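You operate a simulated robot arm through the tools that you are given. There is no shell and no other tool. Be economical: measure what you need, move in short steps, check, and stop when the job is done.

Carry out the task below with a simulated robot arm. There is one attempt and no reset: what you move stays moved.

Task
Stand each pen in the socket of its colour and put the blotter in the letter tray.
Fine: the pens stand in the desk letter rack. Set down upright: rocking blotter.
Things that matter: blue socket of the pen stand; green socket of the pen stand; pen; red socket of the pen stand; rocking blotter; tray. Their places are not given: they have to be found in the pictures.

It is judged by the outcome, as a careful person would: the job done as asked, and still so three seconds after it is handed in. It fails if anything else is knocked over, pushed out of place, dropped, spilled or broken.

Robot
A 7-joint arm with a two-finger parallel gripper, fixed in place. Base frame: the origin is at the foot of the arm, x ahead of it, y to its left, z up; the work surface is at about z = 754. Readings come in mm, degrees, newtons and seconds.
With the tool pointing down near the work surface it reaches from about 300 to 680 mm from the base axis. Its first joint turns from -66.0 to 66.0 degrees. Payload 1.57 kg.
Tool frame: the origin (TCP) lies between the finger pads and is the grasp point; the fingertips stand 30 mm ahead of it; z points along the fingers, y is the line along which they close. The gripper opens to 110 mm. The fingers are 24 mm wide and 12 mm thick; the gripper's body (48 by 112 mm) begins 78 mm behind the TCP.
Orientation is that of the tool frame in the base frame, as a unit quaternion [x, y, z, w]. With the fingers straight down and closing along the base's y, the tool's x points along the base's -x, its y along +y and its z along -z.

Tools
- The arm moves only by the tool arm_command. Its argument "deltas" is a list of rows, each a list of 7 numbers: the shift along the base's x, y, z in units of 400 mm (1.0 is 400 mm), then the turn, a rotation vector about the base's x, y, z in units of 45 degrees (1.0 is 45 degrees), then the opening, from 0 (shut) to 1 (fully open). In form: [[tx, ty, tz, ax, ay, az, fingers], ...]. A call has 1 to 8 rows; each row is the pose to reach, as a shift and turn from the pose commanded when the call began. A call with a number of a shift or a turn outside -1 to 1 is refused whole. Each row takes 0.2 s and may step no farther than 50 mm and 8.6 degrees from the row before; otherwise, or with a gripper value out of range, the whole call is refused. A pose out of reach is approached as far as the arm can. The call stops where the force on the tool passes 40 N (or 10 N more than at its start, if that is more) or the arm is blocked; 0.2 s more then pass. Each finger travels about 108 mm/s and halts on what it meets, pressing with about 43 N; the grip force reading is that of the motor and also rises with nothing between the fingers. The clock runs only during rows and for 0.2 s after the last one: add rows that repeat a pose to give the fingers time. It gives the time, the measured TCP pose, the force on the tool (base axes), the opening and the grip force at its end, in the units of the frame above (readings bear some noise), with the torque about the TCP (base axes, N m) and any sound that the robot's microphone picked up.
- Cameras (640 x 400 px; columns grow to the right, rows downward): "scene" is fixed at [168.5, -388.6, 1378.7]; the picture's right is [0.68, -0.74, 0.00], its down [-0.52, -0.48, -0.70] and it looks along [0.52, 0.48, -0.71] (base axes); focal length 341 px, centre (320, 200). "wrist" rides on the gripper at [70, 16, -141] in the tool frame; the picture's right is [-0.23, 0.97, 0.00], its down [-0.85, -0.20, -0.48] and it looks along [-0.47, -0.11, 0.88] (tool axes); focal length 222 px, centre (320, 200).
- grab_frame(camera): a new picture of that camera. No time passes.
- probe_pixels(camera, pixels): for up to 12 pixels [column, row] of the newest picture of that camera ("zoom" is the newest enlarged one), the place [x, y, z] in the base frame of the surface seen there, good to about 2 mm, but the place of the scene camera against the robot may be out by one fixed shift of up to 25 mm in any direction. No time passes.
- inspect(camera, box): a new picture of the part [left, top, right, bottom] of that camera's present view, enlarged. No time passes.
- sign_off(): hands the job in; it is judged then, once.

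Keep the steps short. Do not move on a guess: measure, check each grasp and each placing, and mend mistakes. In all there are 80 turns and 54 pictures (those below and enlarged ones count). Leave the gripper open and the arm clear of the work at the hand-in unless told otherwise, and finish with a single line.

The tools are called after "Emit:" as a command line: name --pt "numbers of a row" for each row, then --argument value for the rest, lists and objects as JSON in quotes. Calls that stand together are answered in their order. arm_command: Moves the arm, as the interface text tells. Its arguments: {"type":"object","properties":{"deltas":{"type":"array","items":{"type":"array","items":{"type":"number"}}}},"required":["deltas"]} The other tools are called the same way: grab_frame (camera) takes a picture; probe_pixels (camera, pixels) gives the place of the surface under pixels of a picture; inspect (camera, box) takes an enlarged picture of a part of a camera's view; sign_off () hands the job in.

At the start:

```text
t: 0.0
ee_pos: [353.2, 37.7, 1110.5]
orientation: [0.0, 1.0, 0.0, 0.0]
force: [1.0, 0.8, -0.7]
torque: [0.0, 0.05, 0.02]
gripper_width: 110.0
grip_force: 0.1
```

scene: 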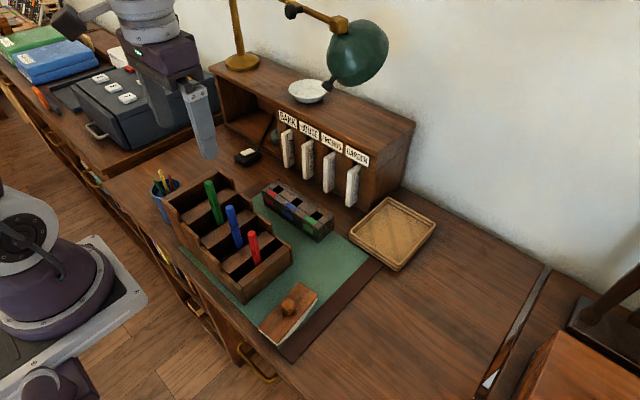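
wrist: 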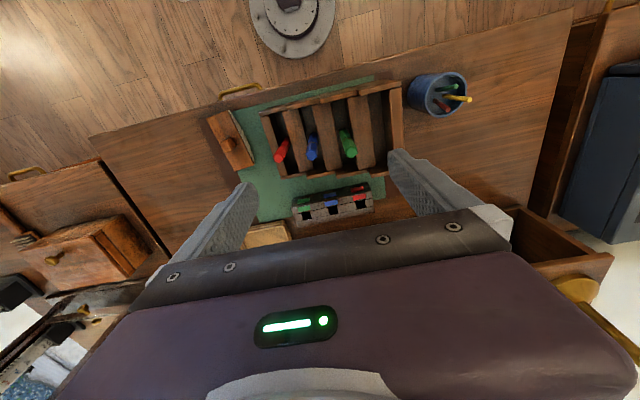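

I see a rack with green, blue and red pens, a pen stand behind it, a blotter at the front and a tray at the right. First I'll enlarge both views.

Emit:
inspect --camera "scene" --box '[150, 150, 350, 310]'

Emit:
inspect --camera "wrist" --box '[190, 60, 420, 240]'

```text
2.50 times, centred on (250, 230) of scene
```

zoom: 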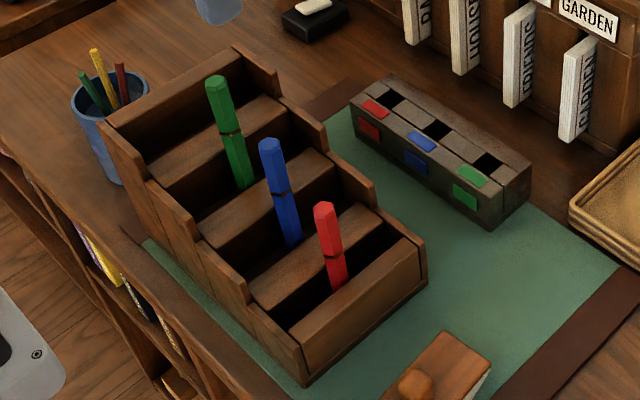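

```text
2.22 times, centred on (305, 150) of wrist
```

zoom: 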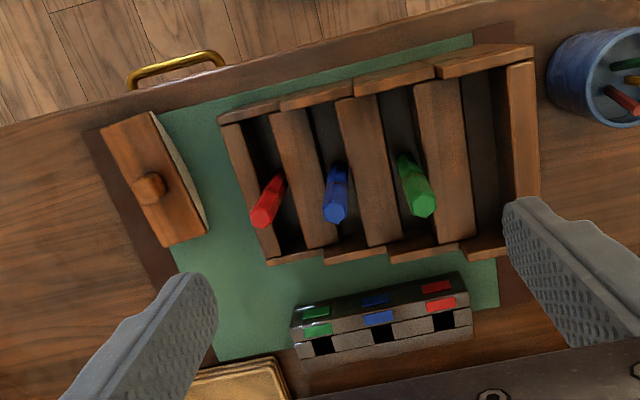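

The newest zoom is the wrist view. I'll probe the pen tops, sockets, rack edges, blotter and knob there.

Emit:
probe_pixels --camera "zoom" --pixels '[[261, 217], [275, 185], [334, 213], [338, 175], [424, 205], [405, 163], [322, 345], [384, 335], [445, 322], [150, 187], [122, 150], [185, 225]]'

Emit:
probe_pixels --camera "zoom" --pixels '[[232, 135], [268, 250], [290, 130], [320, 240], [355, 110], [382, 235], [435, 95], [460, 235], [522, 80], [316, 311], [380, 320], [300, 340]]'

Emit:
probe_pixels --camera "scene" --pixels '[[209, 184], [231, 209], [251, 235], [380, 228], [390, 198], [436, 225], [400, 270], [352, 234], [290, 306], [395, 235], [375, 205], [420, 250]]'

```text
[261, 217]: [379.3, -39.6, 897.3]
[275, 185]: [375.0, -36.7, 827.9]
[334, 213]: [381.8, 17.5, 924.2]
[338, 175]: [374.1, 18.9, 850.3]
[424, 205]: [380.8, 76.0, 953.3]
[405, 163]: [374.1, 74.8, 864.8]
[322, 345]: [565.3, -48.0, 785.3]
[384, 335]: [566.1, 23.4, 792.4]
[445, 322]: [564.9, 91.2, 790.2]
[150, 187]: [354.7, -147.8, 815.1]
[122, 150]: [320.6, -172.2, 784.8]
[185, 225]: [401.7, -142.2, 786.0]
```

```text
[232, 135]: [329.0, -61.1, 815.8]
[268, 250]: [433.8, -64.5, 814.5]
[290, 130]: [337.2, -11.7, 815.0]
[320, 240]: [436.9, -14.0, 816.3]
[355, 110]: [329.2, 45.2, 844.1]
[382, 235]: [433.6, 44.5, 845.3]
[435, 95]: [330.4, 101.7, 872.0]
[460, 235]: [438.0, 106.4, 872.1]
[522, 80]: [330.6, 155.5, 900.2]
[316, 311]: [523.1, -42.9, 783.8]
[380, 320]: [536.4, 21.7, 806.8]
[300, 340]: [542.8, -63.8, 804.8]
```

```text
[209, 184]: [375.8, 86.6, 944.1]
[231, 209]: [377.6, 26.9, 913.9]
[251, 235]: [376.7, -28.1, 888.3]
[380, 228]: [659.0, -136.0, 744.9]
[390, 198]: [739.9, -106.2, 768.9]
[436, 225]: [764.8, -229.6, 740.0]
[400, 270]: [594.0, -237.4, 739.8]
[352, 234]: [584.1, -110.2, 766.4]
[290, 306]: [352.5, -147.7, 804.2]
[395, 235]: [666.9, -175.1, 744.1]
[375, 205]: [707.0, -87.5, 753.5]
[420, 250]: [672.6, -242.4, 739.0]
```

Positions are consistent: the scene camera is off by about (-3,+10,-10). I'll check the shelf and lamp for obstacles before moving.

Emit:
probe_pixels --camera "scene" --pixels '[[357, 60], [327, 84], [380, 75], [308, 90], [215, 72], [370, 165], [352, 185], [288, 150], [245, 156], [165, 190], [400, 140], [290, 185]]'

Emit:
arm_command --pt "0.1 0.0 -0.05 0 0 0 1" --pt "0.2 0.0 -0.12 0 0 0 1" --pt "0.28 0.015 -0.2 0 0 0 1" --pt "0.28 0.015 -0.25 0 0 0 1"

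Emit:
inspect --camera "wrist" --box '[200, 80, 440, 280]'

```text
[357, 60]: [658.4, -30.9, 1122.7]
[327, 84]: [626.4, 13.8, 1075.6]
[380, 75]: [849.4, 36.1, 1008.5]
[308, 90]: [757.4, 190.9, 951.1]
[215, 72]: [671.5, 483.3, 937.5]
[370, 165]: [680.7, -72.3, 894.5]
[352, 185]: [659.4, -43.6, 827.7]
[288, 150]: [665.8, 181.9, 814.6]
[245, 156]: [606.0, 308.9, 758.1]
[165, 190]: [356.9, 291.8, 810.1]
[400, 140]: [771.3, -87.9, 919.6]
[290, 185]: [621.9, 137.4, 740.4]
```

```text
t: 1.0
ee_pos: [464.0, 41.6, 1011.3]
orientation: [0.0, 1.0, 0.001, 0.0]
force: [-0.4, -1.1, -0.1]
torque: [-0.02, 0.0, 0.03]
gripper_width: 109.9
grip_force: 0.1
```

```text
2.00 times, centred on (320, 180) of wrist
```

zoom: 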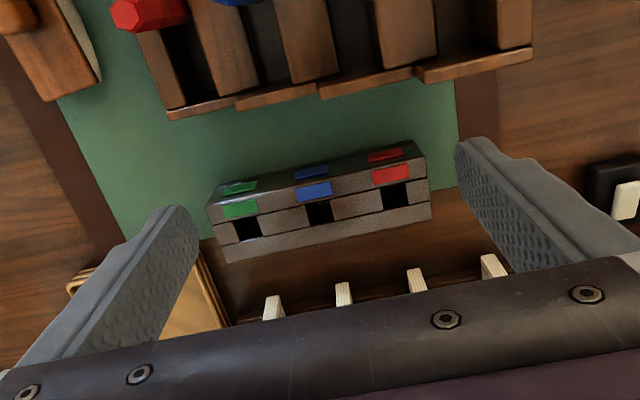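

The lamp head is near (660,-40,1130), with its tip near (627,5,1085), so I need to keep the hand clear of that. Next I'll measure the stand and sockets from this closer picture.

Emit:
probe_pixels --camera "zoom" --pixels '[[247, 220], [247, 228], [232, 230], [260, 222], [318, 203], [319, 211], [395, 187], [397, 194], [212, 222], [432, 205], [224, 258], [425, 150]]'

Emit:
inspect --camera "wrist" --box '[290, 140, 430, 220]'

```text
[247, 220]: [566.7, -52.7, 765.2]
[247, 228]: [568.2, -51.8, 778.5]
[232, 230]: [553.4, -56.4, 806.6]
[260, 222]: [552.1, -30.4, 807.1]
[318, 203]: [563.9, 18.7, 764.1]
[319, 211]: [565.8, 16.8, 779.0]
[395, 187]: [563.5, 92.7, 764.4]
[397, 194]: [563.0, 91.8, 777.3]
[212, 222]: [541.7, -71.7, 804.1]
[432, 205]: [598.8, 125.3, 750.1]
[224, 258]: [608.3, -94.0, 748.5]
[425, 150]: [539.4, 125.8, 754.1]
```

```text
4.57 times, centred on (360, 180) of wrist
```

zoom: 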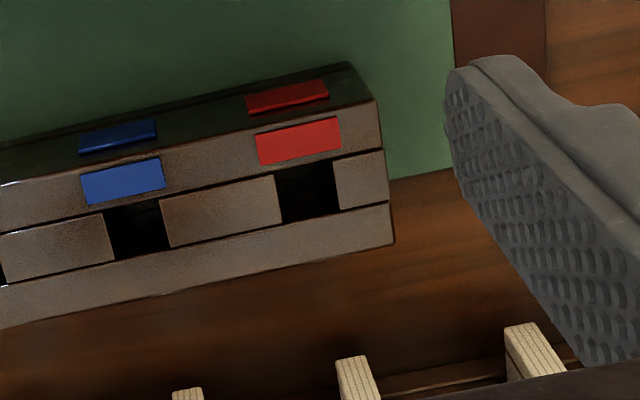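

Socket floors are at about 764 and the stand top at about 807. I'll measure the hole edges for red and blue.

Emit:
probe_pixels --camera "zoom" --pixels '[[275, 198], [338, 186], [303, 164], [312, 223], [106, 232], [164, 222], [132, 202], [138, 258], [372, 110], [388, 205], [365, 105], [382, 235]]'

Emit:
inspect --camera "wrist" --box '[290, 160, 360, 210]'

```text
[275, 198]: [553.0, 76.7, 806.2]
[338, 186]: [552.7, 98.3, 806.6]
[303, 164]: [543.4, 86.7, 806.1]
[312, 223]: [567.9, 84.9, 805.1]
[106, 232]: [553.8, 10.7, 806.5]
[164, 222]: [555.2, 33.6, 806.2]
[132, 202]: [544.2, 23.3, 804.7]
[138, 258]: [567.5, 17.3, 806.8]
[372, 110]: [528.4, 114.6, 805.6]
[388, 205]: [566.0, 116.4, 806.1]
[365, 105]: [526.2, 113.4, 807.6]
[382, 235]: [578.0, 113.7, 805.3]
```

```text
8.00 times, centred on (325, 185) of wrist
```

zoom: 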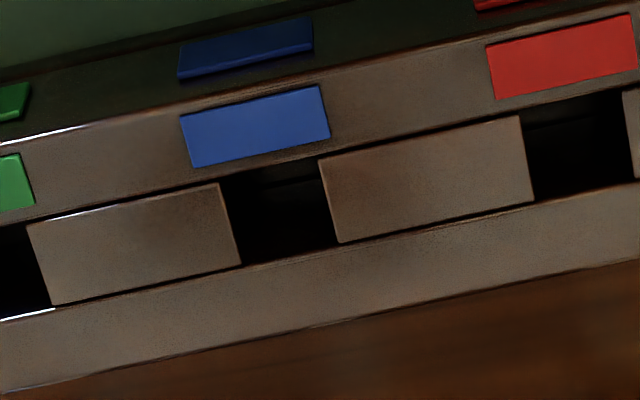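

Holes are about 21 mm square at x≈555.5, with centres at y = 87 (red), 22 (blue) and -43 (green). Now I'll back off to measure the pens closely.

Emit:
arm_command --pt "-0.12 0 0 0 0 0 1" --pt "-0.24 0 0 0 0 0 1" --pt "-0.36 0 0.0 0 0 0 1" --pt "-0.36 0 0.0 0 0 0 1"

Emit:
inspect --camera "wrist" --box '[220, 130, 420, 250]'

```text
t: 2.0
ee_pos: [320.4, 43.5, 1011.4]
orientation: [0.001, 1.0, 0.0, 0.001]
force: [-0.3, 0.1, 0.4]
torque: [0.03, 0.02, 0.03]
gripper_width: 109.8
grip_force: 0.0
```

```text
3.20 times, centred on (320, 190) of wrist
```

zoom: 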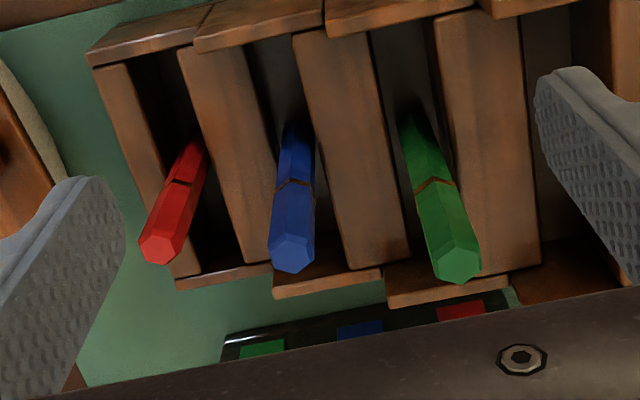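

I can see hexagonal pens with a ring at mid length. I'll probe the top centres, the faces along each pen and the bottoms.

Emit:
probe_pixels --camera "zoom" --pixels '[[162, 249], [174, 205], [184, 175], [196, 150], [291, 253], [294, 205], [295, 160], [295, 130], [456, 263], [439, 205], [424, 160], [408, 122]]'

Emit:
probe_pixels --camera "zoom" --pixels '[[143, 248], [181, 248], [160, 262], [163, 236], [275, 255], [309, 258], [292, 270], [292, 238], [434, 272], [477, 268], [460, 280], [448, 248]]'

Emit:
inspect --camera "scene" --box '[190, 170, 310, 280]'

```text
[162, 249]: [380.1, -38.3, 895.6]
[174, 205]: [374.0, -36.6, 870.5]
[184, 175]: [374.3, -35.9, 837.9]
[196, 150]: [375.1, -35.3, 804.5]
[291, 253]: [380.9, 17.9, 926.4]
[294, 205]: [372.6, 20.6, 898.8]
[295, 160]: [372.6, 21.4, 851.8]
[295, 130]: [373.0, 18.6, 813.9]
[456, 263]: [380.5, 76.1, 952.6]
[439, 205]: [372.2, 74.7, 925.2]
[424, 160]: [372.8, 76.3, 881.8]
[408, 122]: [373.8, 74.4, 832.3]
```

```text
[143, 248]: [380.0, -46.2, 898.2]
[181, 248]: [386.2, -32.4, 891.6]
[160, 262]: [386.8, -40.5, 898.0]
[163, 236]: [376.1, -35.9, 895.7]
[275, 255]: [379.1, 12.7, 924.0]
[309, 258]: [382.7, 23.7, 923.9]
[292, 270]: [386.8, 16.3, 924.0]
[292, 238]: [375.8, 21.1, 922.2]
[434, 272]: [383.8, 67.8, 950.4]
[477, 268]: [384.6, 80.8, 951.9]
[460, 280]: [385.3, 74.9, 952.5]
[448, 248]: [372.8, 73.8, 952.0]
```

```text
3.64 times, centred on (250, 225) of scene
```

zoom: 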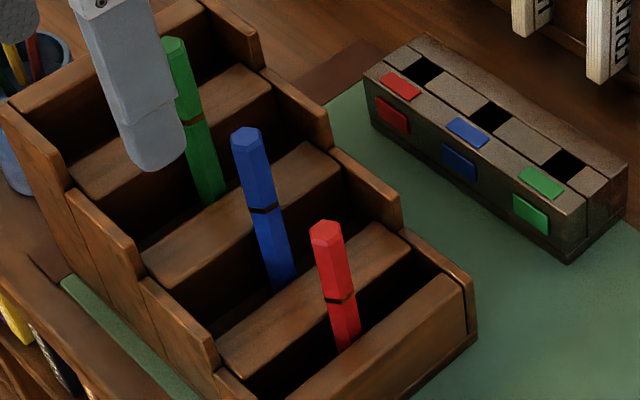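

The pens stand vertical, about 15 mm across, at (380.5,-38), (380.5,18) and (380,75). I'll tilt the hand back 15° to stay clear of the lamp, narrow the fingers and hover over the red pen.

Emit:
arm_command --pt "0.05 -0.08 0 0 -0.17 0 0.41" --pt "0.1 -0.16 0 0 -0.333 0 0.41" --pt "0.148 -0.204 0 0 -0.333 0 0.41" --pt "0.148 -0.204 -0.12 0 -0.333 0 0.41" --pt "0.148 -0.204 -0.12 0 -0.333 0 0.41"

Emit:
grab_frame --camera "wrist"

```text
t: 3.2
ee_pos: [382.6, -38.2, 961.9]
orientation: [0.0, 0.991, 0.001, 0.13]
force: [-0.2, 0.5, 0.1]
torque: [0.0, 0.01, 0.02]
gripper_width: 45.1
grip_force: 0.1
```

```text
44 pictures are left
```

wrist: 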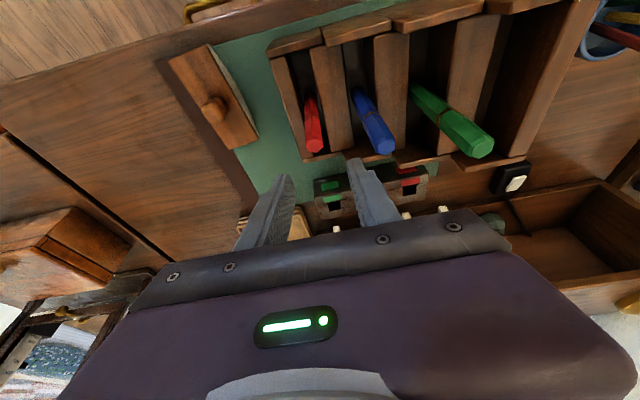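

The tilt is right and the red pen lies between the fingers. I'll descend to z≈874 and close.

Emit:
arm_command --pt "0 0 -0.11 0 0 0 0.41" --pt "-0.003 0 -0.215 0 0 0 0.41" --pt "-0.003 0 -0.215 0 0 0 0.41" --pt "-0.003 0 -0.215 0 0 0 0.1" --pt "-0.003 0 -0.215 0 0 0 0.1" --pt "-0.003 0 -0.215 0 0 0 0.1"

Emit:
inspect --camera "scene" --box '[150, 120, 350, 290]'

```text
t: 4.6
ee_pos: [380.7, -39.0, 875.9]
orientation: [0.0, 0.991, -0.001, 0.13]
force: [-0.1, 1.0, -0.5]
torque: [-0.02, 0.04, 0.02]
gripper_width: 16.8
grip_force: 32.1
```

```text
2.35 times, centred on (250, 205) of scene
```

zoom: 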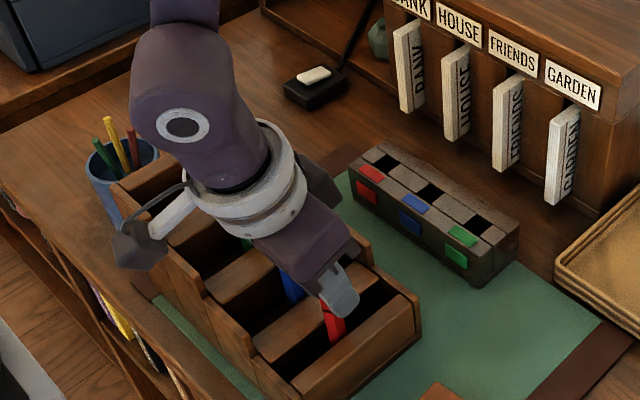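

The pen is gripped at 16.8 mm. I'll lift it straight up 100 mm and look.

Emit:
arm_command --pt "0 0 0.06 0 0 0 0.05" --pt "0 0 0.16 0 0 0 0.05" --pt "0 0 0.25 0 0 0 0.05" --pt "0 0 0.25 0 0 0 0.05"

Emit:
inspect --camera "scene" --box '[150, 120, 350, 290]'

Emit:
inspect --camera "wrist" --box '[200, 100, 460, 260]'

```text
t: 5.6
ee_pos: [379.4, -37.9, 977.8]
orientation: [0.001, 0.991, 0.0, 0.131]
force: [0.7, 0.2, 1.0]
torque: [0.0, 0.0, -0.02]
gripper_width: 16.7
grip_force: 31.7
```

```text
2.35 times, centred on (250, 205) of scene
```

zoom: 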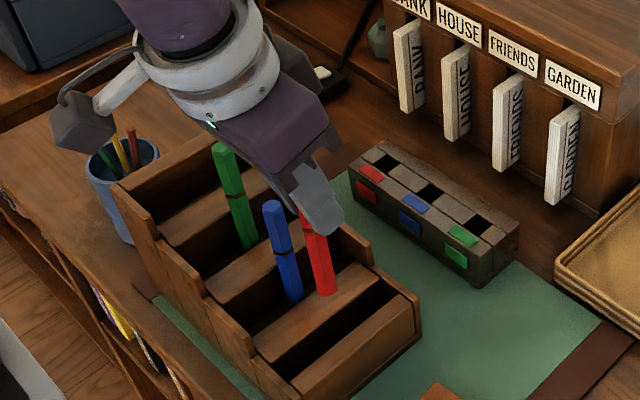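

```text
2.46 times, centred on (330, 180) of wrist
```

zoom: 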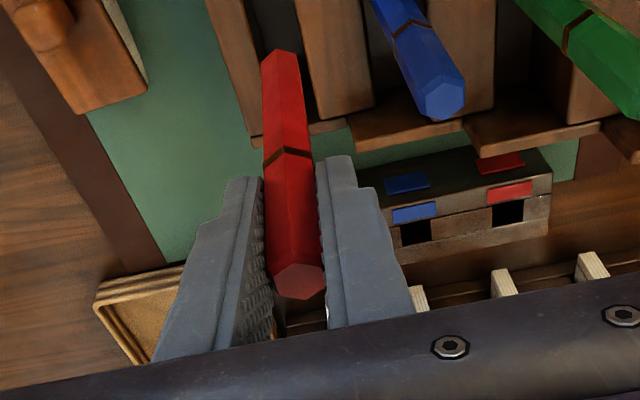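

The red pen is held and looks straight. I'll probe it along its length to get its bottom and any tilt.

Emit:
probe_pixels --camera "zoom" --pixels '[[299, 283], [293, 225], [287, 170], [287, 130], [283, 90], [281, 62], [281, 54], [299, 265], [298, 294]]'

```text
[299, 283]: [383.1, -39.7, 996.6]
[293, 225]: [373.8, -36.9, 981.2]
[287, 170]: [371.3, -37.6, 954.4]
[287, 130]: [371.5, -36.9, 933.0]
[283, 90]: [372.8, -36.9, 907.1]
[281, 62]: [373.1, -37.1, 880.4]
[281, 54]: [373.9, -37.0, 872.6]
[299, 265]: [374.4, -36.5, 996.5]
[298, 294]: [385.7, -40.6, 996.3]
```

The pen is vertical, about 126 mm long, and ends about 106 mm below the TCP. Next I'll carry it forward and around to hover over the red socket at (555.5, 87).

Emit:
arm_command --pt "0.1 0 0 0 0 0 0.05" --pt "0.2 0.02 0 0 0 0 0.05" --pt "0.29 0.09 0 0 0 0 0.05" --pt "0.35 0.19 0 0 0 0 0.05" --pt "0.39 0.29 -0.03 0 0 0 0.05" --pt "0.43 0.3125 -0.1 0 0 0 0.05" --pt "0.441 0.3125 -0.115 0 0 0 0.05" --pt "0.441 0.3125 -0.115 0 0 0 0.05"

Emit:
inspect --camera "wrist" --box '[200, 100, 460, 260]'

Emit:
grab_frame --camera "scene"

```text
t: 7.4
ee_pos: [556.1, 86.6, 929.1]
orientation: [0.0, 0.991, 0.0, 0.131]
force: [0.7, 0.2, -0.8]
torque: [-0.04, 0.03, -0.02]
gripper_width: 16.8
grip_force: 32.0
```

```text
2.46 times, centred on (330, 180) of wrist
```

zoom: 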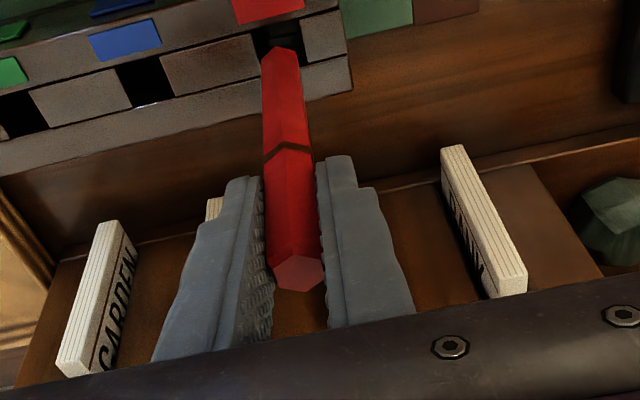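

```text
39 pictures are left
```

scene: 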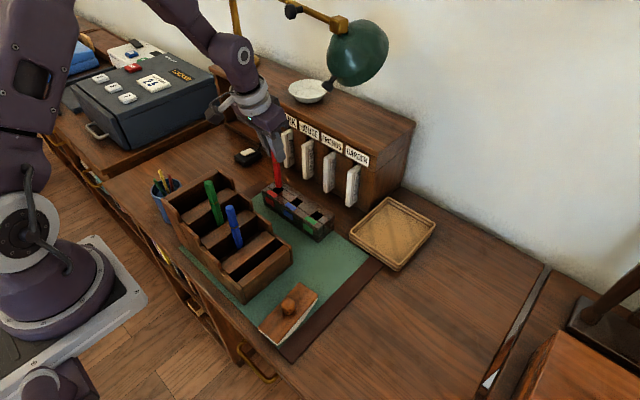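

The pen bottom is over the hole region. I'll probe the edges before going in.

Emit:
probe_pixels --camera "zoom" --pixels '[[282, 56], [282, 90], [252, 60], [249, 45], [304, 45], [308, 55], [264, 24], [310, 70], [255, 72]]'

```text
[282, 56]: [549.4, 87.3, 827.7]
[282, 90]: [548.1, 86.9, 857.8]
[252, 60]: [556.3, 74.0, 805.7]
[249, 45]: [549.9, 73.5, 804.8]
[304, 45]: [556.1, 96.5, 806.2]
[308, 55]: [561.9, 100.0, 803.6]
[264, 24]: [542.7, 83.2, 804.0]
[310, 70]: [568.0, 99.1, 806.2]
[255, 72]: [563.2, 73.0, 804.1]
```

Pen centre is (556, 87) and the hole centre is about (555.5, 86.5). I'll lower it in steps to just above the socket floor.

Emit:
arm_command --pt "0 0 -0.05 0 0 0 0.05" --pt "0 0 -0.09 0 0 0 0.05" --pt "0 0 -0.12 0 0 0 0.05" --pt "0 0 -0.14 0 0 0 0.05" --pt "0 0 -0.145 0 0 0 0.05"

Emit:
inspect --camera "wrist" --box '[200, 100, 460, 260]'

```text
t: 8.6
ee_pos: [556.8, 86.7, 874.0]
orientation: [0.001, 0.991, 0.0, 0.133]
force: [2.6, -2.8, 26.0]
torque: [-0.72, -0.29, -0.06]
gripper_width: 16.8
grip_force: 31.7
```

```text
2.46 times, centred on (330, 180) of wrist
```

zoom: 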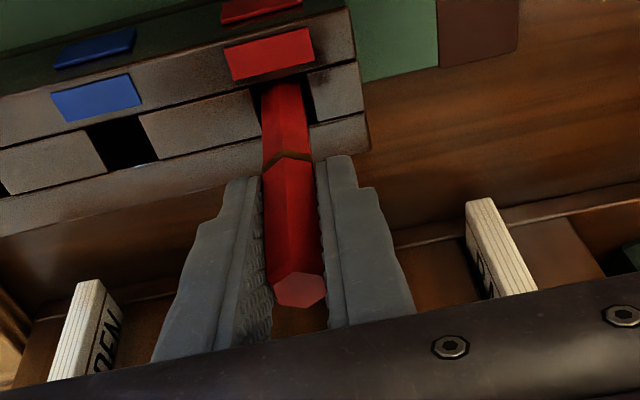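

The pen reached the socket floor at z≈874 with 26 N up. I'll ease up 3 mm to take off the load, then open to 45 mm.

Emit:
arm_command --pt "0 0 0.006 0 0 0 0.05" --pt "0 0 0.006 0 0 0 0.05"

Emit:
arm_command --pt "0 0 0.0 0 0 0 0.2" --pt "0 0 0.0 0 0 0 0.41" --pt "0 0 0.0 0 0 0 0.41"

Emit:
inspect --camera "wrist" --box '[200, 100, 460, 260]'

```text
t: 9.2
ee_pos: [554.2, 86.3, 873.9]
orientation: [0.001, 0.992, -0.001, 0.129]
force: [-0.3, -0.2, -0.5]
torque: [-0.02, -0.02, 0.01]
gripper_width: 16.7
grip_force: 32.2
```

```text
t: 10.0
ee_pos: [555.4, 85.6, 874.7]
orientation: [0.0, 0.991, 0.001, 0.131]
force: [0.0, 0.6, 0.2]
torque: [-0.01, 0.01, 0.03]
gripper_width: 45.0
grip_force: 0.1
```

```text
2.46 times, centred on (330, 180) of wrist
```

zoom: 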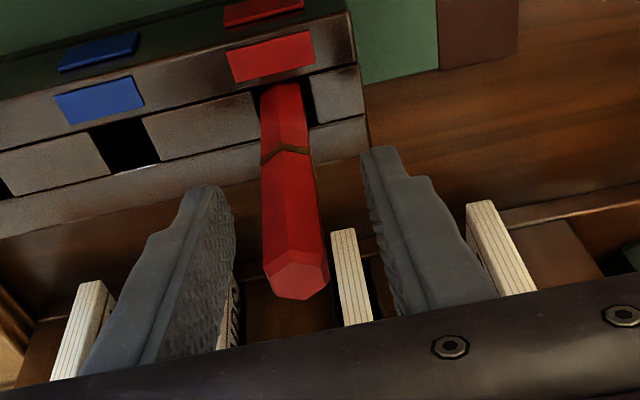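

The red pen stands in its socket, released. I'll go up and back to hover over the blue pen.

Emit:
arm_command --pt "0 0 0.12 0 0 0 0.41" --pt "0 0 0.24 0 0 0 0.41" --pt "-0.1 -0.03 0.275 0 0 0 0.41" --pt "-0.2 -0.08 0.275 0 0 0 0.41" --pt "-0.3 -0.13 0.275 0 0 0 0.41" --pt "-0.4 -0.1727 0.275 0 0 0 0.41" --pt "-0.4378 -0.1727 0.275 0 0 0 0.41" --pt "-0.4378 -0.1727 0.275 0 0 0 0.41"

Emit:
inspect --camera "wrist" --box '[200, 80, 500, 260]'

```text
t: 11.8
ee_pos: [378.3, 17.4, 985.5]
orientation: [0.001, 0.991, 0.0, 0.131]
force: [0.1, 0.3, 0.5]
torque: [-0.01, -0.02, 0.01]
gripper_width: 45.2
grip_force: 0.1
```

```text
2.13 times, centred on (350, 170) of wrist
```

zoom: 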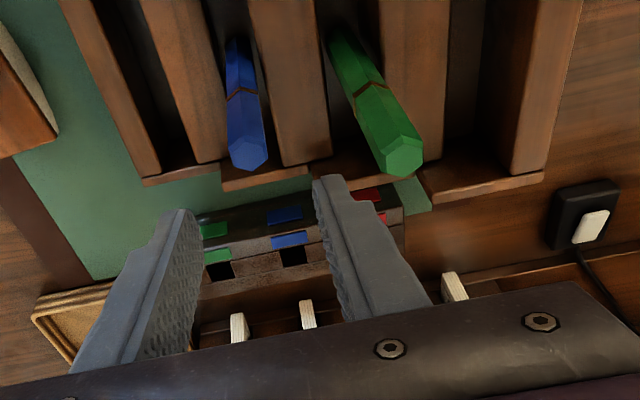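

Blue lies between the fingers and green is clear. I'll descend to z≈904, close and lift.

Emit:
arm_command --pt "0.003 0 -0.1 0 0 0 0.41" --pt "0.003 0 -0.2025 0 0 0 0.41" --pt "0.003 0 -0.2025 0 0 0 0.41" --pt "0.003 0 -0.2025 0 0 0 0.05" --pt "0.003 0 -0.2025 0 0 0 0.05" --pt "0.003 0 -0.2025 0 0 0 0.05"

Emit:
inspect --camera "wrist" --box '[200, 80, 500, 260]'

```text
t: 13.2
ee_pos: [381.8, 17.0, 904.1]
orientation: [0.0, 0.991, 0.001, 0.131]
force: [0.4, 0.0, 0.1]
torque: [0.02, -0.01, 0.01]
gripper_width: 16.9
grip_force: 31.6
```

```text
2.13 times, centred on (350, 170) of wrist
```

zoom: 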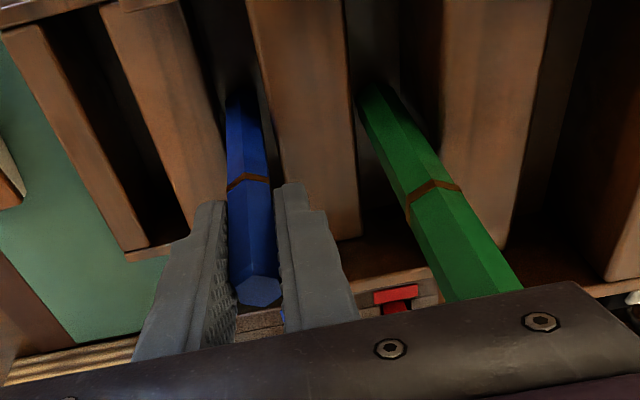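

The blue pen is gripped at 16.9 mm. I'll lift 90 mm and check it.

Emit:
arm_command --pt "0 0 0.06 0 0 0 0.05" --pt "0 0 0.15 0 0 0 0.05" --pt "0 0 0.225 0 0 0 0.05" --pt "0 0 0.225 0 0 0 0.05"

Emit:
inspect --camera "wrist" --box '[200, 80, 500, 260]'

Emit:
probe_pixels --camera "zoom" --pixels '[[258, 292], [252, 230], [248, 160], [246, 120], [244, 95], [243, 82]]'

```text
t: 14.2
ee_pos: [382.3, 16.5, 994.4]
orientation: [0.0, 0.991, 0.0, 0.131]
force: [-0.6, -0.1, -0.1]
torque: [-0.01, -0.02, -0.01]
gripper_width: 16.8
grip_force: 32.0
```

```text
2.13 times, centred on (350, 170) of wrist
```

zoom: 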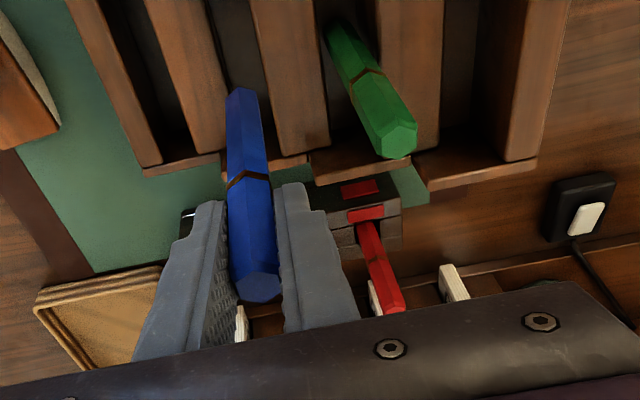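

```text
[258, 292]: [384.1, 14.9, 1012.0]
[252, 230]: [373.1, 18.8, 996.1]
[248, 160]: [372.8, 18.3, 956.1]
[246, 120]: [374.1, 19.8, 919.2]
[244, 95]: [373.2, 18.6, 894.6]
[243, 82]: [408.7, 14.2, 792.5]
```

The pen is vertical. I'll carry it straight ahead to hover over the blue socket (555.5, 22).

Emit:
arm_command --pt "0.1 0 0 0 0 0 0.05" --pt "0.21 0.01 0 0 0 0 0.05" --pt "0.32 0.01 -0.02 0 0 0 0.05" --pt "0.4 0.01 -0.08 0 0 0 0.05" --pt "0.4375 0.01 -0.16 0 0 0 0.05" --pt "0.4375 0.01 -0.16 0 0 0 0.05"

Emit:
inspect --camera "wrist" --box '[200, 100, 460, 260]'

```text
t: 15.6
ee_pos: [556.9, 21.1, 930.6]
orientation: [0.001, 0.991, 0.0, 0.13]
force: [0.7, -0.6, 0.0]
torque: [0.0, 0.01, -0.01]
gripper_width: 16.8
grip_force: 32.1
```

```text
2.46 times, centred on (330, 180) of wrist
```

zoom: 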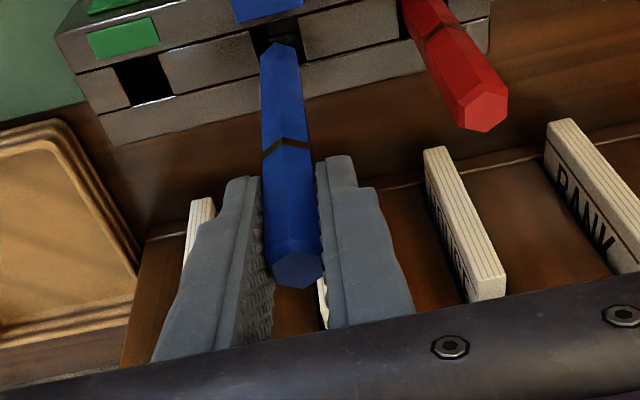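

Same alignment as with red. I'll probe the pen's lower end, blue hole edges and, for later, the green hole edges.

Emit:
probe_pixels --camera "zoom" --pixels '[[279, 60], [282, 90], [255, 56], [249, 40], [302, 38], [307, 55], [264, 21], [124, 92], [170, 75], [142, 58], [148, 104], [483, 108]]'

```text
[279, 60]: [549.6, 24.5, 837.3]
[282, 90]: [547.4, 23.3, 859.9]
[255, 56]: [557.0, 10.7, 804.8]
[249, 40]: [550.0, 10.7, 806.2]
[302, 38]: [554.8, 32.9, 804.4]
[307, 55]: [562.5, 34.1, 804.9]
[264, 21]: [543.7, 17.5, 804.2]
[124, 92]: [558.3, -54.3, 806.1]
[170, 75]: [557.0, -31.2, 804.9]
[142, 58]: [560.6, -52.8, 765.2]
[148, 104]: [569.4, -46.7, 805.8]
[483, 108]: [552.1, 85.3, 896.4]
```

The pen is centred on the hole. I'll lower it to the floor.

Emit:
arm_command --pt "0 0 -0.05 0 0 0 0.05" --pt "0 0 -0.09 0 0 0 0.05" --pt "0 0 -0.12 0 0 0 0.05" --pt "0 0 -0.135 0 0 0 0.05" --pt "0 0 -0.142 0 0 0 0.05"

Emit:
inspect --camera "wrist" --box '[200, 100, 460, 260]'

```text
t: 16.8
ee_pos: [557.4, 20.5, 873.5]
orientation: [0.0, 0.991, 0.0, 0.133]
force: [3.3, 2.9, 26.6]
torque: [0.83, -0.28, 0.07]
gripper_width: 16.9
grip_force: 31.9
```

```text
2.46 times, centred on (330, 180) of wrist
```

zoom: 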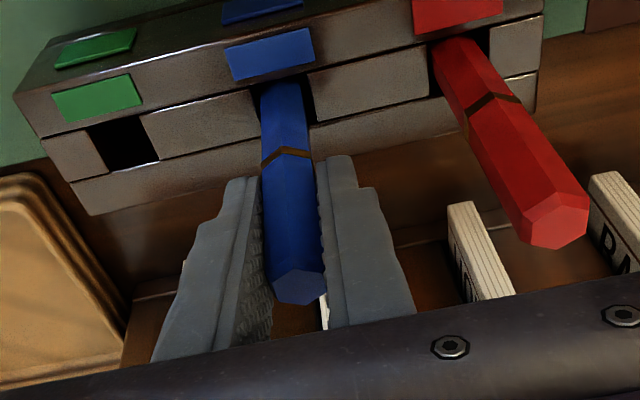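

It's on the floor at z≈873.5 (26 N). I'll ease up 2.4 mm and release.

Emit:
arm_command --pt "0 0 0.006 0 0 0 0.05" --pt "0 0 0.006 0 0 0 0.05" --pt "0 0 0.006 0 0 0 0.2" --pt "0 0 0.006 0 0 0 0.38" --pt "0 0 0.006 0 0 0 0.38"

Emit:
inspect --camera "wrist" --box '[200, 100, 460, 260]'

```text
t: 18.0
ee_pos: [556.1, 21.5, 875.1]
orientation: [0.001, 0.991, 0.0, 0.131]
force: [-0.1, 0.0, -0.9]
torque: [0.01, -0.01, -0.02]
gripper_width: 41.7
grip_force: 0.0
```

```text
2.46 times, centred on (330, 180) of wrist
```

zoom: 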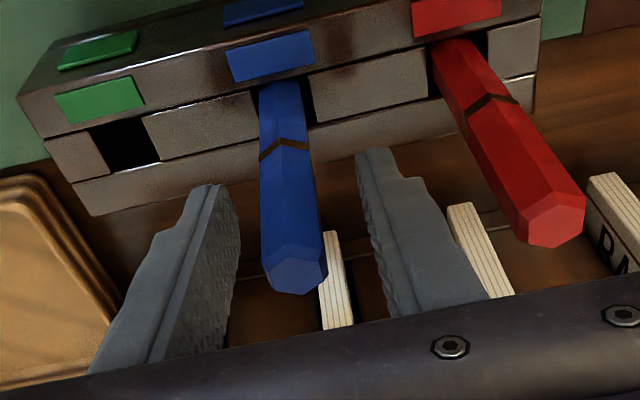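

Blue stands free. I'll go up and back to hover above the green pen (380, 75).

Emit:
arm_command --pt "0 0 0.12 0 0 0 0.41" --pt "0 0 0.24 0 0 0 0.41" --pt "-0.08 0.03 0.32 0 0 0 0.41" --pt "-0.18 0.06 0.336 0 0 0 0.41" --pt "-0.28 0.1 0.336 0 0 0 0.41" --pt "-0.38 0.1325 0.336 0 0 0 0.41" --pt "-0.4405 0.1325 0.336 0 0 0 0.41" --pt "-0.4405 0.1325 0.336 0 0 0 0.41"

Emit:
inspect --camera "wrist" --box '[200, 80, 500, 260]'

```text
t: 19.8
ee_pos: [380.8, 75.6, 1010.2]
orientation: [0.001, 0.992, 0.0, 0.13]
force: [1.0, -0.4, 0.0]
torque: [-0.02, -0.02, -0.03]
gripper_width: 44.9
grip_force: 0.0
```

```text
2.13 times, centred on (350, 170) of wrist
```

zoom: 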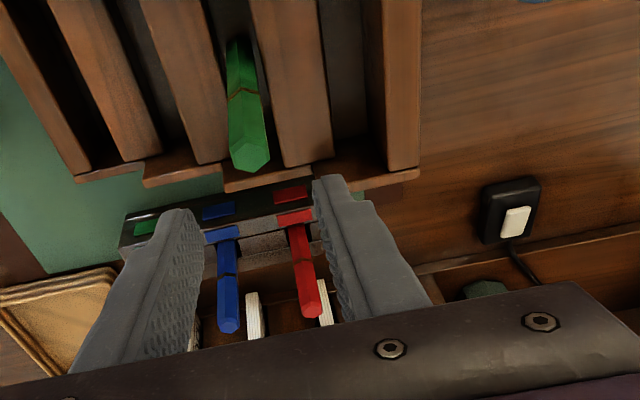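

Green lies between the fingers. I'll descend to z≈932 and close.

Emit:
arm_command --pt "0.0 0 -0.1 0 0 0 0.41" --pt "0.0 0 -0.194 0 0 0 0.41" --pt "0.0 0 -0.194 0 0 0 0.41" --pt "0.0 0 -0.194 0 0 0 0.05" --pt "0.0 0 -0.194 0 0 0 0.05" --pt "0.0 0 -0.194 0 0 0 0.05"

Emit:
arm_command --pt "0 0 0.06 0 0 0 0.05" --pt "0 0 0.15 0 0 0 0.05" --pt "0 0 0.2 0 0 0 0.05" --pt "0 0 0.2 0 0 0 0.05"

Emit:
inspect --camera "wrist" --box '[200, 80, 500, 260]'

Emit:
probe_pixels --camera "zoom" --pixels '[[258, 292], [252, 230], [248, 160], [246, 120], [244, 95], [243, 82]]'

```text
t: 21.2
ee_pos: [380.8, 74.6, 932.6]
orientation: [0.001, 0.991, -0.001, 0.13]
force: [0.9, -0.2, 0.0]
torque: [-0.03, 0.0, 0.01]
gripper_width: 16.6
grip_force: 31.6
```

```text
t: 22.2
ee_pos: [381.2, 74.5, 1013.4]
orientation: [0.001, 0.991, -0.001, 0.131]
force: [0.0, -0.9, -0.2]
torque: [0.02, 0.01, 0.0]
gripper_width: 16.6
grip_force: 32.2
```

```text
2.13 times, centred on (350, 170) of wrist
```

zoom: 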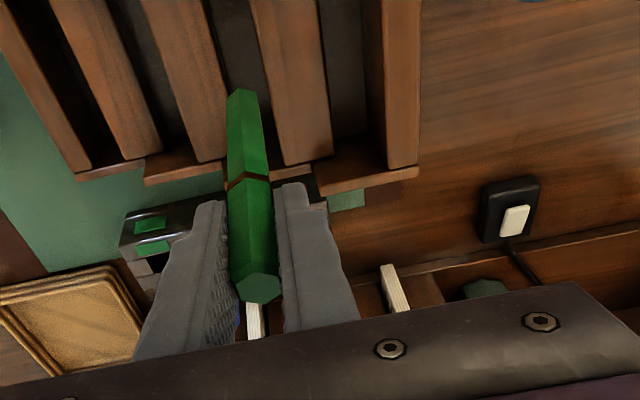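

```text
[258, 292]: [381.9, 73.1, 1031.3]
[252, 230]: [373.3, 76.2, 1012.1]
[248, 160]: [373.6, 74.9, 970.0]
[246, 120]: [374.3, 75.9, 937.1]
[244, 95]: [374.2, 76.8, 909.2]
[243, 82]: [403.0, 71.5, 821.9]
```

The green pen is held and vertical. I'll carry it around the front of the stand to hover over the green socket (555.5, -43).

Emit:
arm_command --pt "0.1 0 0 0 0 0 0.05" --pt "0.2 -0.04 0 0 0 0 0.05" --pt "0.25 -0.14 0 0 0 0 0.05" --pt "0.29 -0.25 0 0 0 0 0.05" --pt "0.36 -0.295 -0.07 0 0 0 0.05" --pt "0.42 -0.295 -0.17 0 0 0 0.05" --pt "0.4375 -0.295 -0.2 0 0 0 0.05" --pt "0.4375 -0.295 -0.2 0 0 0 0.05"

Emit:
inspect --camera "wrist" --box '[200, 100, 460, 260]'

Emit:
probe_pixels --camera "zoom" --pixels '[[279, 62], [282, 90], [252, 60], [249, 45], [304, 40], [308, 55], [264, 21], [310, 70]]'

```text
t: 24.0
ee_pos: [555.0, -42.7, 931.7]
orientation: [0.0, 0.991, 0.0, 0.131]
force: [0.2, -0.2, 0.0]
torque: [0.02, 0.0, -0.02]
gripper_width: 16.7
grip_force: 31.8
```

```text
2.46 times, centred on (330, 180) of wrist
```

zoom: 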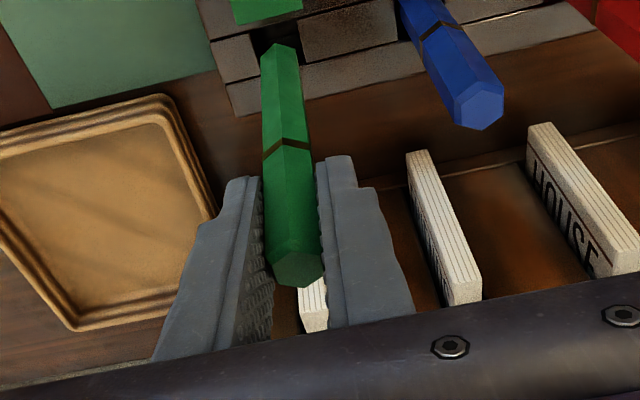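

```text
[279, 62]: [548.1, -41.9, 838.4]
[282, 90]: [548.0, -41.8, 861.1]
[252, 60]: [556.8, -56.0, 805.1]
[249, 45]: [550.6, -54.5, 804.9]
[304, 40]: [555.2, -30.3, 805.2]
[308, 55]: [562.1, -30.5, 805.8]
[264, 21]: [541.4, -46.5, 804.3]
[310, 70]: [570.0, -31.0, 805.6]
```

Pen at (555.5, -42) and hole centre about -43, so it's aligned. I'll shift -1 mm in y and lower.

Emit:
arm_command --pt "0 -0.002 -0.05 0 0 0 0.05" --pt "0 -0.002 -0.09 0 0 0 0.05" --pt "0 -0.002 -0.12 0 0 0 0.05" --pt "0 -0.002 -0.138 0 0 0 0.05" --pt "0 -0.002 -0.145 0 0 0 0.05"

Emit:
inspect --camera "wrist" --box '[200, 100, 460, 260]'

```text
t: 25.2
ee_pos: [556.6, -42.8, 876.3]
orientation: [0.0, 0.991, 0.0, 0.133]
force: [3.6, 1.3, 25.6]
torque: [0.81, -0.28, 0.09]
gripper_width: 16.8
grip_force: 32.0
```

```text
2.46 times, centred on (330, 180) of wrist
```

zoom: 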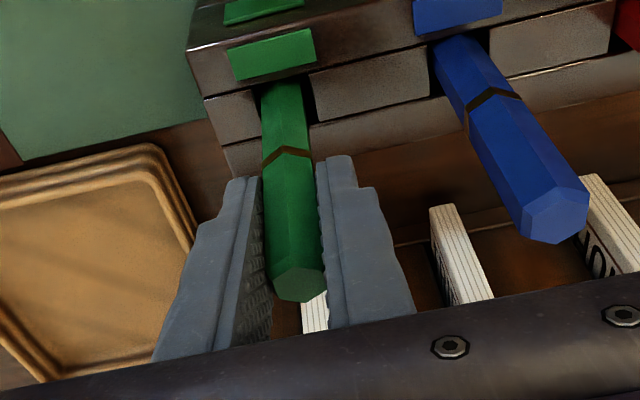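

On the floor. I'll ease up 2 mm, release and check.

Emit:
arm_command --pt "0 0 0.006 0 0 0 0.05" --pt "0 0 0.006 0 0 0 0.05" --pt "0 0 0.006 0 0 0 0.2" --pt "0 0 0.006 0 0 0 0.38" --pt "0 0 0.006 0 0 0 0.38"

Emit:
arm_command --pt "0 0 0.12 0 0 0 0.4" --pt "0 0 0.24 0 0 0 0.4" --pt "-0.1 -0.03 0.28 0 0 0 0.4" --pt "-0.2 -0.06 0.3 0 0 0 0.4" --pt "-0.3 -0.12 0.3 0 0 0 0.4" --pt "-0.4 -0.18 0.3 0 0 0 0.4" --pt "-0.5 -0.22 0.3 0 0.0 0 0.4" --pt "-0.55 -0.22 0.3 0 0.17 0 0.4"

Emit:
grab_frame --camera "scene"

Emit:
grab_frame --camera "wrist"

```text
t: 26.4
ee_pos: [555.3, -43.9, 876.8]
orientation: [0.001, 0.991, 0.0, 0.13]
force: [0.8, -0.1, 0.1]
torque: [-0.02, 0.01, -0.01]
gripper_width: 41.8
grip_force: 0.1
```

```text
t: 28.2
ee_pos: [335.2, -131.8, 996.6]
orientation: [0.0, 0.998, -0.001, 0.063]
force: [0.7, -0.4, 0.4]
torque: [-0.01, 0.0, 0.01]
gripper_width: 44.2
grip_force: 0.0
```

```text
26 pictures are left
```

scene: 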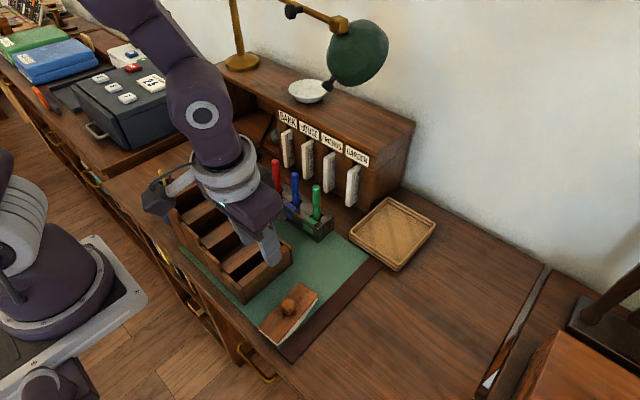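

```text
25 pictures are left
```

wrist: 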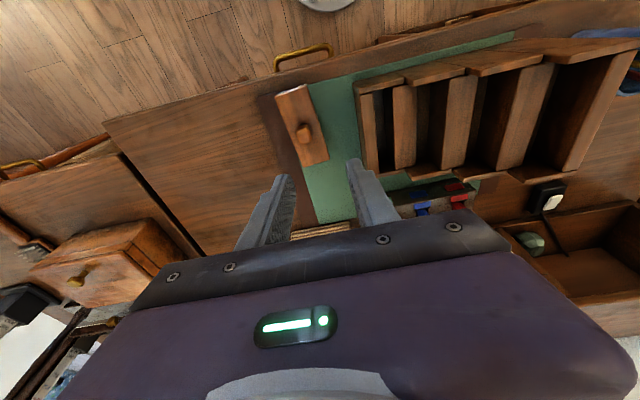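

All three pens stand. Now the blotter: I'll enlarge it in both views and probe it.

Emit:
inspect --camera "scene" --box '[240, 260, 340, 360]'

Emit:
inspect --camera "wrist" --box '[250, 60, 370, 180]'

Emit:
probe_pixels --camera "zoom" --pixels '[[147, 188], [180, 188], [160, 200], [185, 200], [90, 108], [155, 90], [195, 325], [240, 305], [175, 140], [195, 250], [100, 210], [300, 200]]'

```text
4.00 times, centred on (290, 310) of scene
```

zoom: 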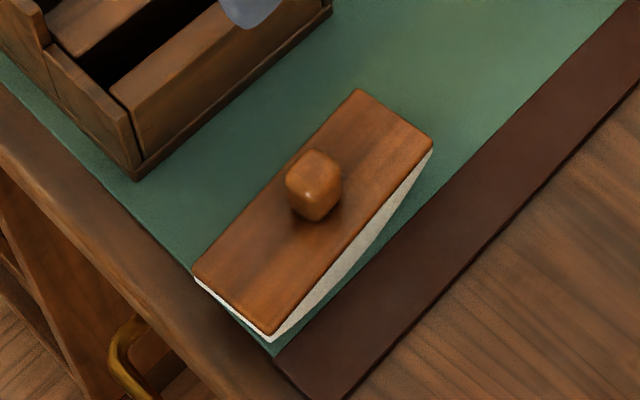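

```text
3.33 times, centred on (310, 120) of wrist
```

zoom: 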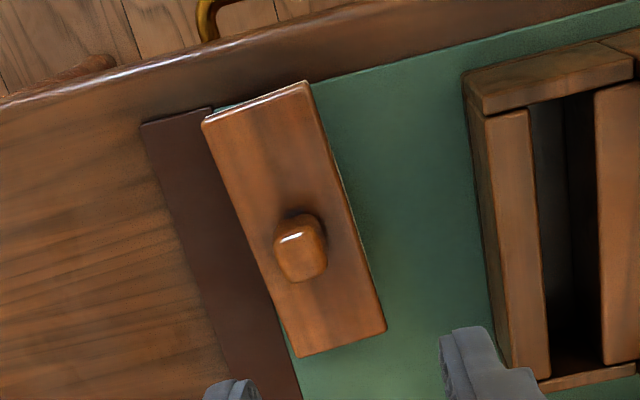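

```text
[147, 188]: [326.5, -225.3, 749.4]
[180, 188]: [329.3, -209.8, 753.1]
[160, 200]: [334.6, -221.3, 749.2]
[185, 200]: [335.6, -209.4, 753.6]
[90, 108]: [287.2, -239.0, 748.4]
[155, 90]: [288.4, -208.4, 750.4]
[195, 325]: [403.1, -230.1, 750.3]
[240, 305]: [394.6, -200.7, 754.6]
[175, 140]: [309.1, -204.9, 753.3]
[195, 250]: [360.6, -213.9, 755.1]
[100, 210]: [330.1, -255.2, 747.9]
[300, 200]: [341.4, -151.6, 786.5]
```

Emit:
probe_pixels --camera "zoom" --pixels '[[298, 245], [277, 250], [323, 245], [303, 277], [298, 222], [207, 125], [302, 88], [301, 352], [382, 325], [255, 235], [345, 235], [300, 320]]'

Emit:
probe_pixels --camera "scene" --pixels '[[393, 212], [393, 240], [370, 235], [410, 225], [387, 199], [436, 222], [398, 270], [351, 237], [393, 227], [385, 225], [400, 248], [420, 232]]'

Emit:
inspect --camera "scene" --box '[335, 180, 455, 285]'

```text
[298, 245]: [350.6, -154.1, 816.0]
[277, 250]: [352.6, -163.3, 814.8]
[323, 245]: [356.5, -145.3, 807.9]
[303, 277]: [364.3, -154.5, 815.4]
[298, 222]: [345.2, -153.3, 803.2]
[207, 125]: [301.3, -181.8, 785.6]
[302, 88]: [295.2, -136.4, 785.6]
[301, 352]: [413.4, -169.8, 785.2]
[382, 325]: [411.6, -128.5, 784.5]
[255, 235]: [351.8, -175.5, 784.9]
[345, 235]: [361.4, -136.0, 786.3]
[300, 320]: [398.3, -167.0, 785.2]
```

```text
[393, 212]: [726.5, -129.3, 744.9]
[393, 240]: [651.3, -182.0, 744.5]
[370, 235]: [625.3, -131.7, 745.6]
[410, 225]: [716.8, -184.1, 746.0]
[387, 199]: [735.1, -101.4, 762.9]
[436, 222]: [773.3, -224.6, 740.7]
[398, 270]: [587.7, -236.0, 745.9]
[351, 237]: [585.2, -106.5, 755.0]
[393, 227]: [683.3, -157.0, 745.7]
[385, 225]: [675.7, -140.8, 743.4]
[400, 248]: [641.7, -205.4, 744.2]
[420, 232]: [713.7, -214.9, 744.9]
```

```text
3.81 times, centred on (395, 232) of scene
```

zoom: 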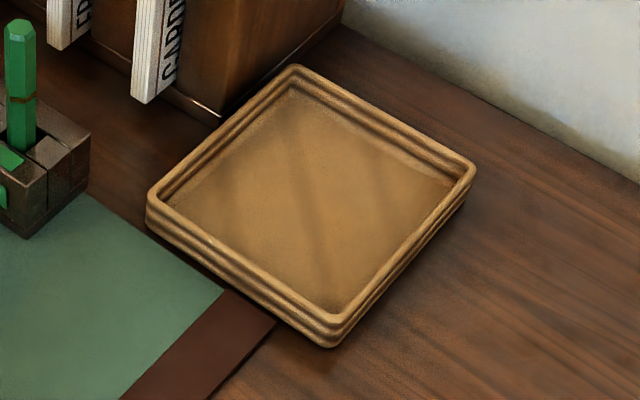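

The blotter is about 117 × 45 mm, its long axis near x (yaw ~5°), centre about (355,-154), top at 785, knob top at 816. The tray is near the reach limit, so I'll measure it with the wrist camera, moving forward high up.

Emit:
arm_command --pt "0.1 0 0 0 0 0 0.6" --pt "0.2 0 0 0 0 0 0.8" --pt "0.3 0 0 0 0 0 0.9" --pt "0.4 0 0 0 0 0 1" --pt "0.4875 0 0 0 0 0 1" --pt "0.4875 0 0 0 0 0 1"

Emit:
grab_frame --camera "wrist"

```text
t: 29.6
ee_pos: [530.5, -131.0, 997.2]
orientation: [0.001, 0.998, 0.0, 0.064]
force: [0.1, -0.3, -0.3]
torque: [0.03, 0.01, 0.0]
gripper_width: 109.9
grip_force: 0.1
```

```text
21 pictures are left
```

wrist: 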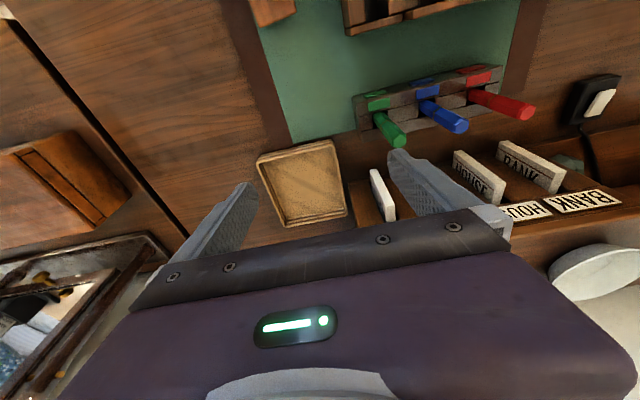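

The tray is fully visible. I'll enlarge it and probe its rim and floor.

Emit:
inspect --camera "wrist" --box '[245, 130, 365, 235]'

Emit:
probe_pixels --camera "wrist" --pixels '[[260, 157], [333, 143], [343, 210], [284, 224], [269, 159], [329, 150], [337, 207], [287, 219], [300, 180], [275, 170], [315, 210], [295, 150]]'

```text
3.81 times, centred on (305, 182) of wrist
```

zoom: 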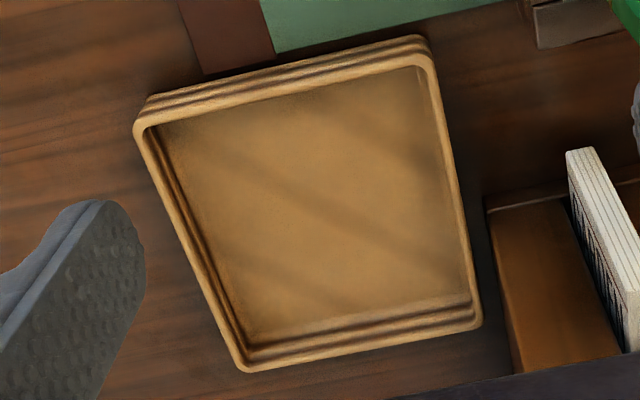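

```text
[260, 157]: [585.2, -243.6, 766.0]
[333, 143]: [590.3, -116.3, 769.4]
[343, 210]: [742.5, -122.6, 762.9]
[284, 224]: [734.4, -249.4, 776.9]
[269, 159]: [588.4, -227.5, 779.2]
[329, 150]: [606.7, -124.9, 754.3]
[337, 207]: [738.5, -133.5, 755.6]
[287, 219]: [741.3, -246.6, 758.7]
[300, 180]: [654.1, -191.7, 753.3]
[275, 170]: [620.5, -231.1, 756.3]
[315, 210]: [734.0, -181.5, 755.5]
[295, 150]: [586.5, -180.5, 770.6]
```

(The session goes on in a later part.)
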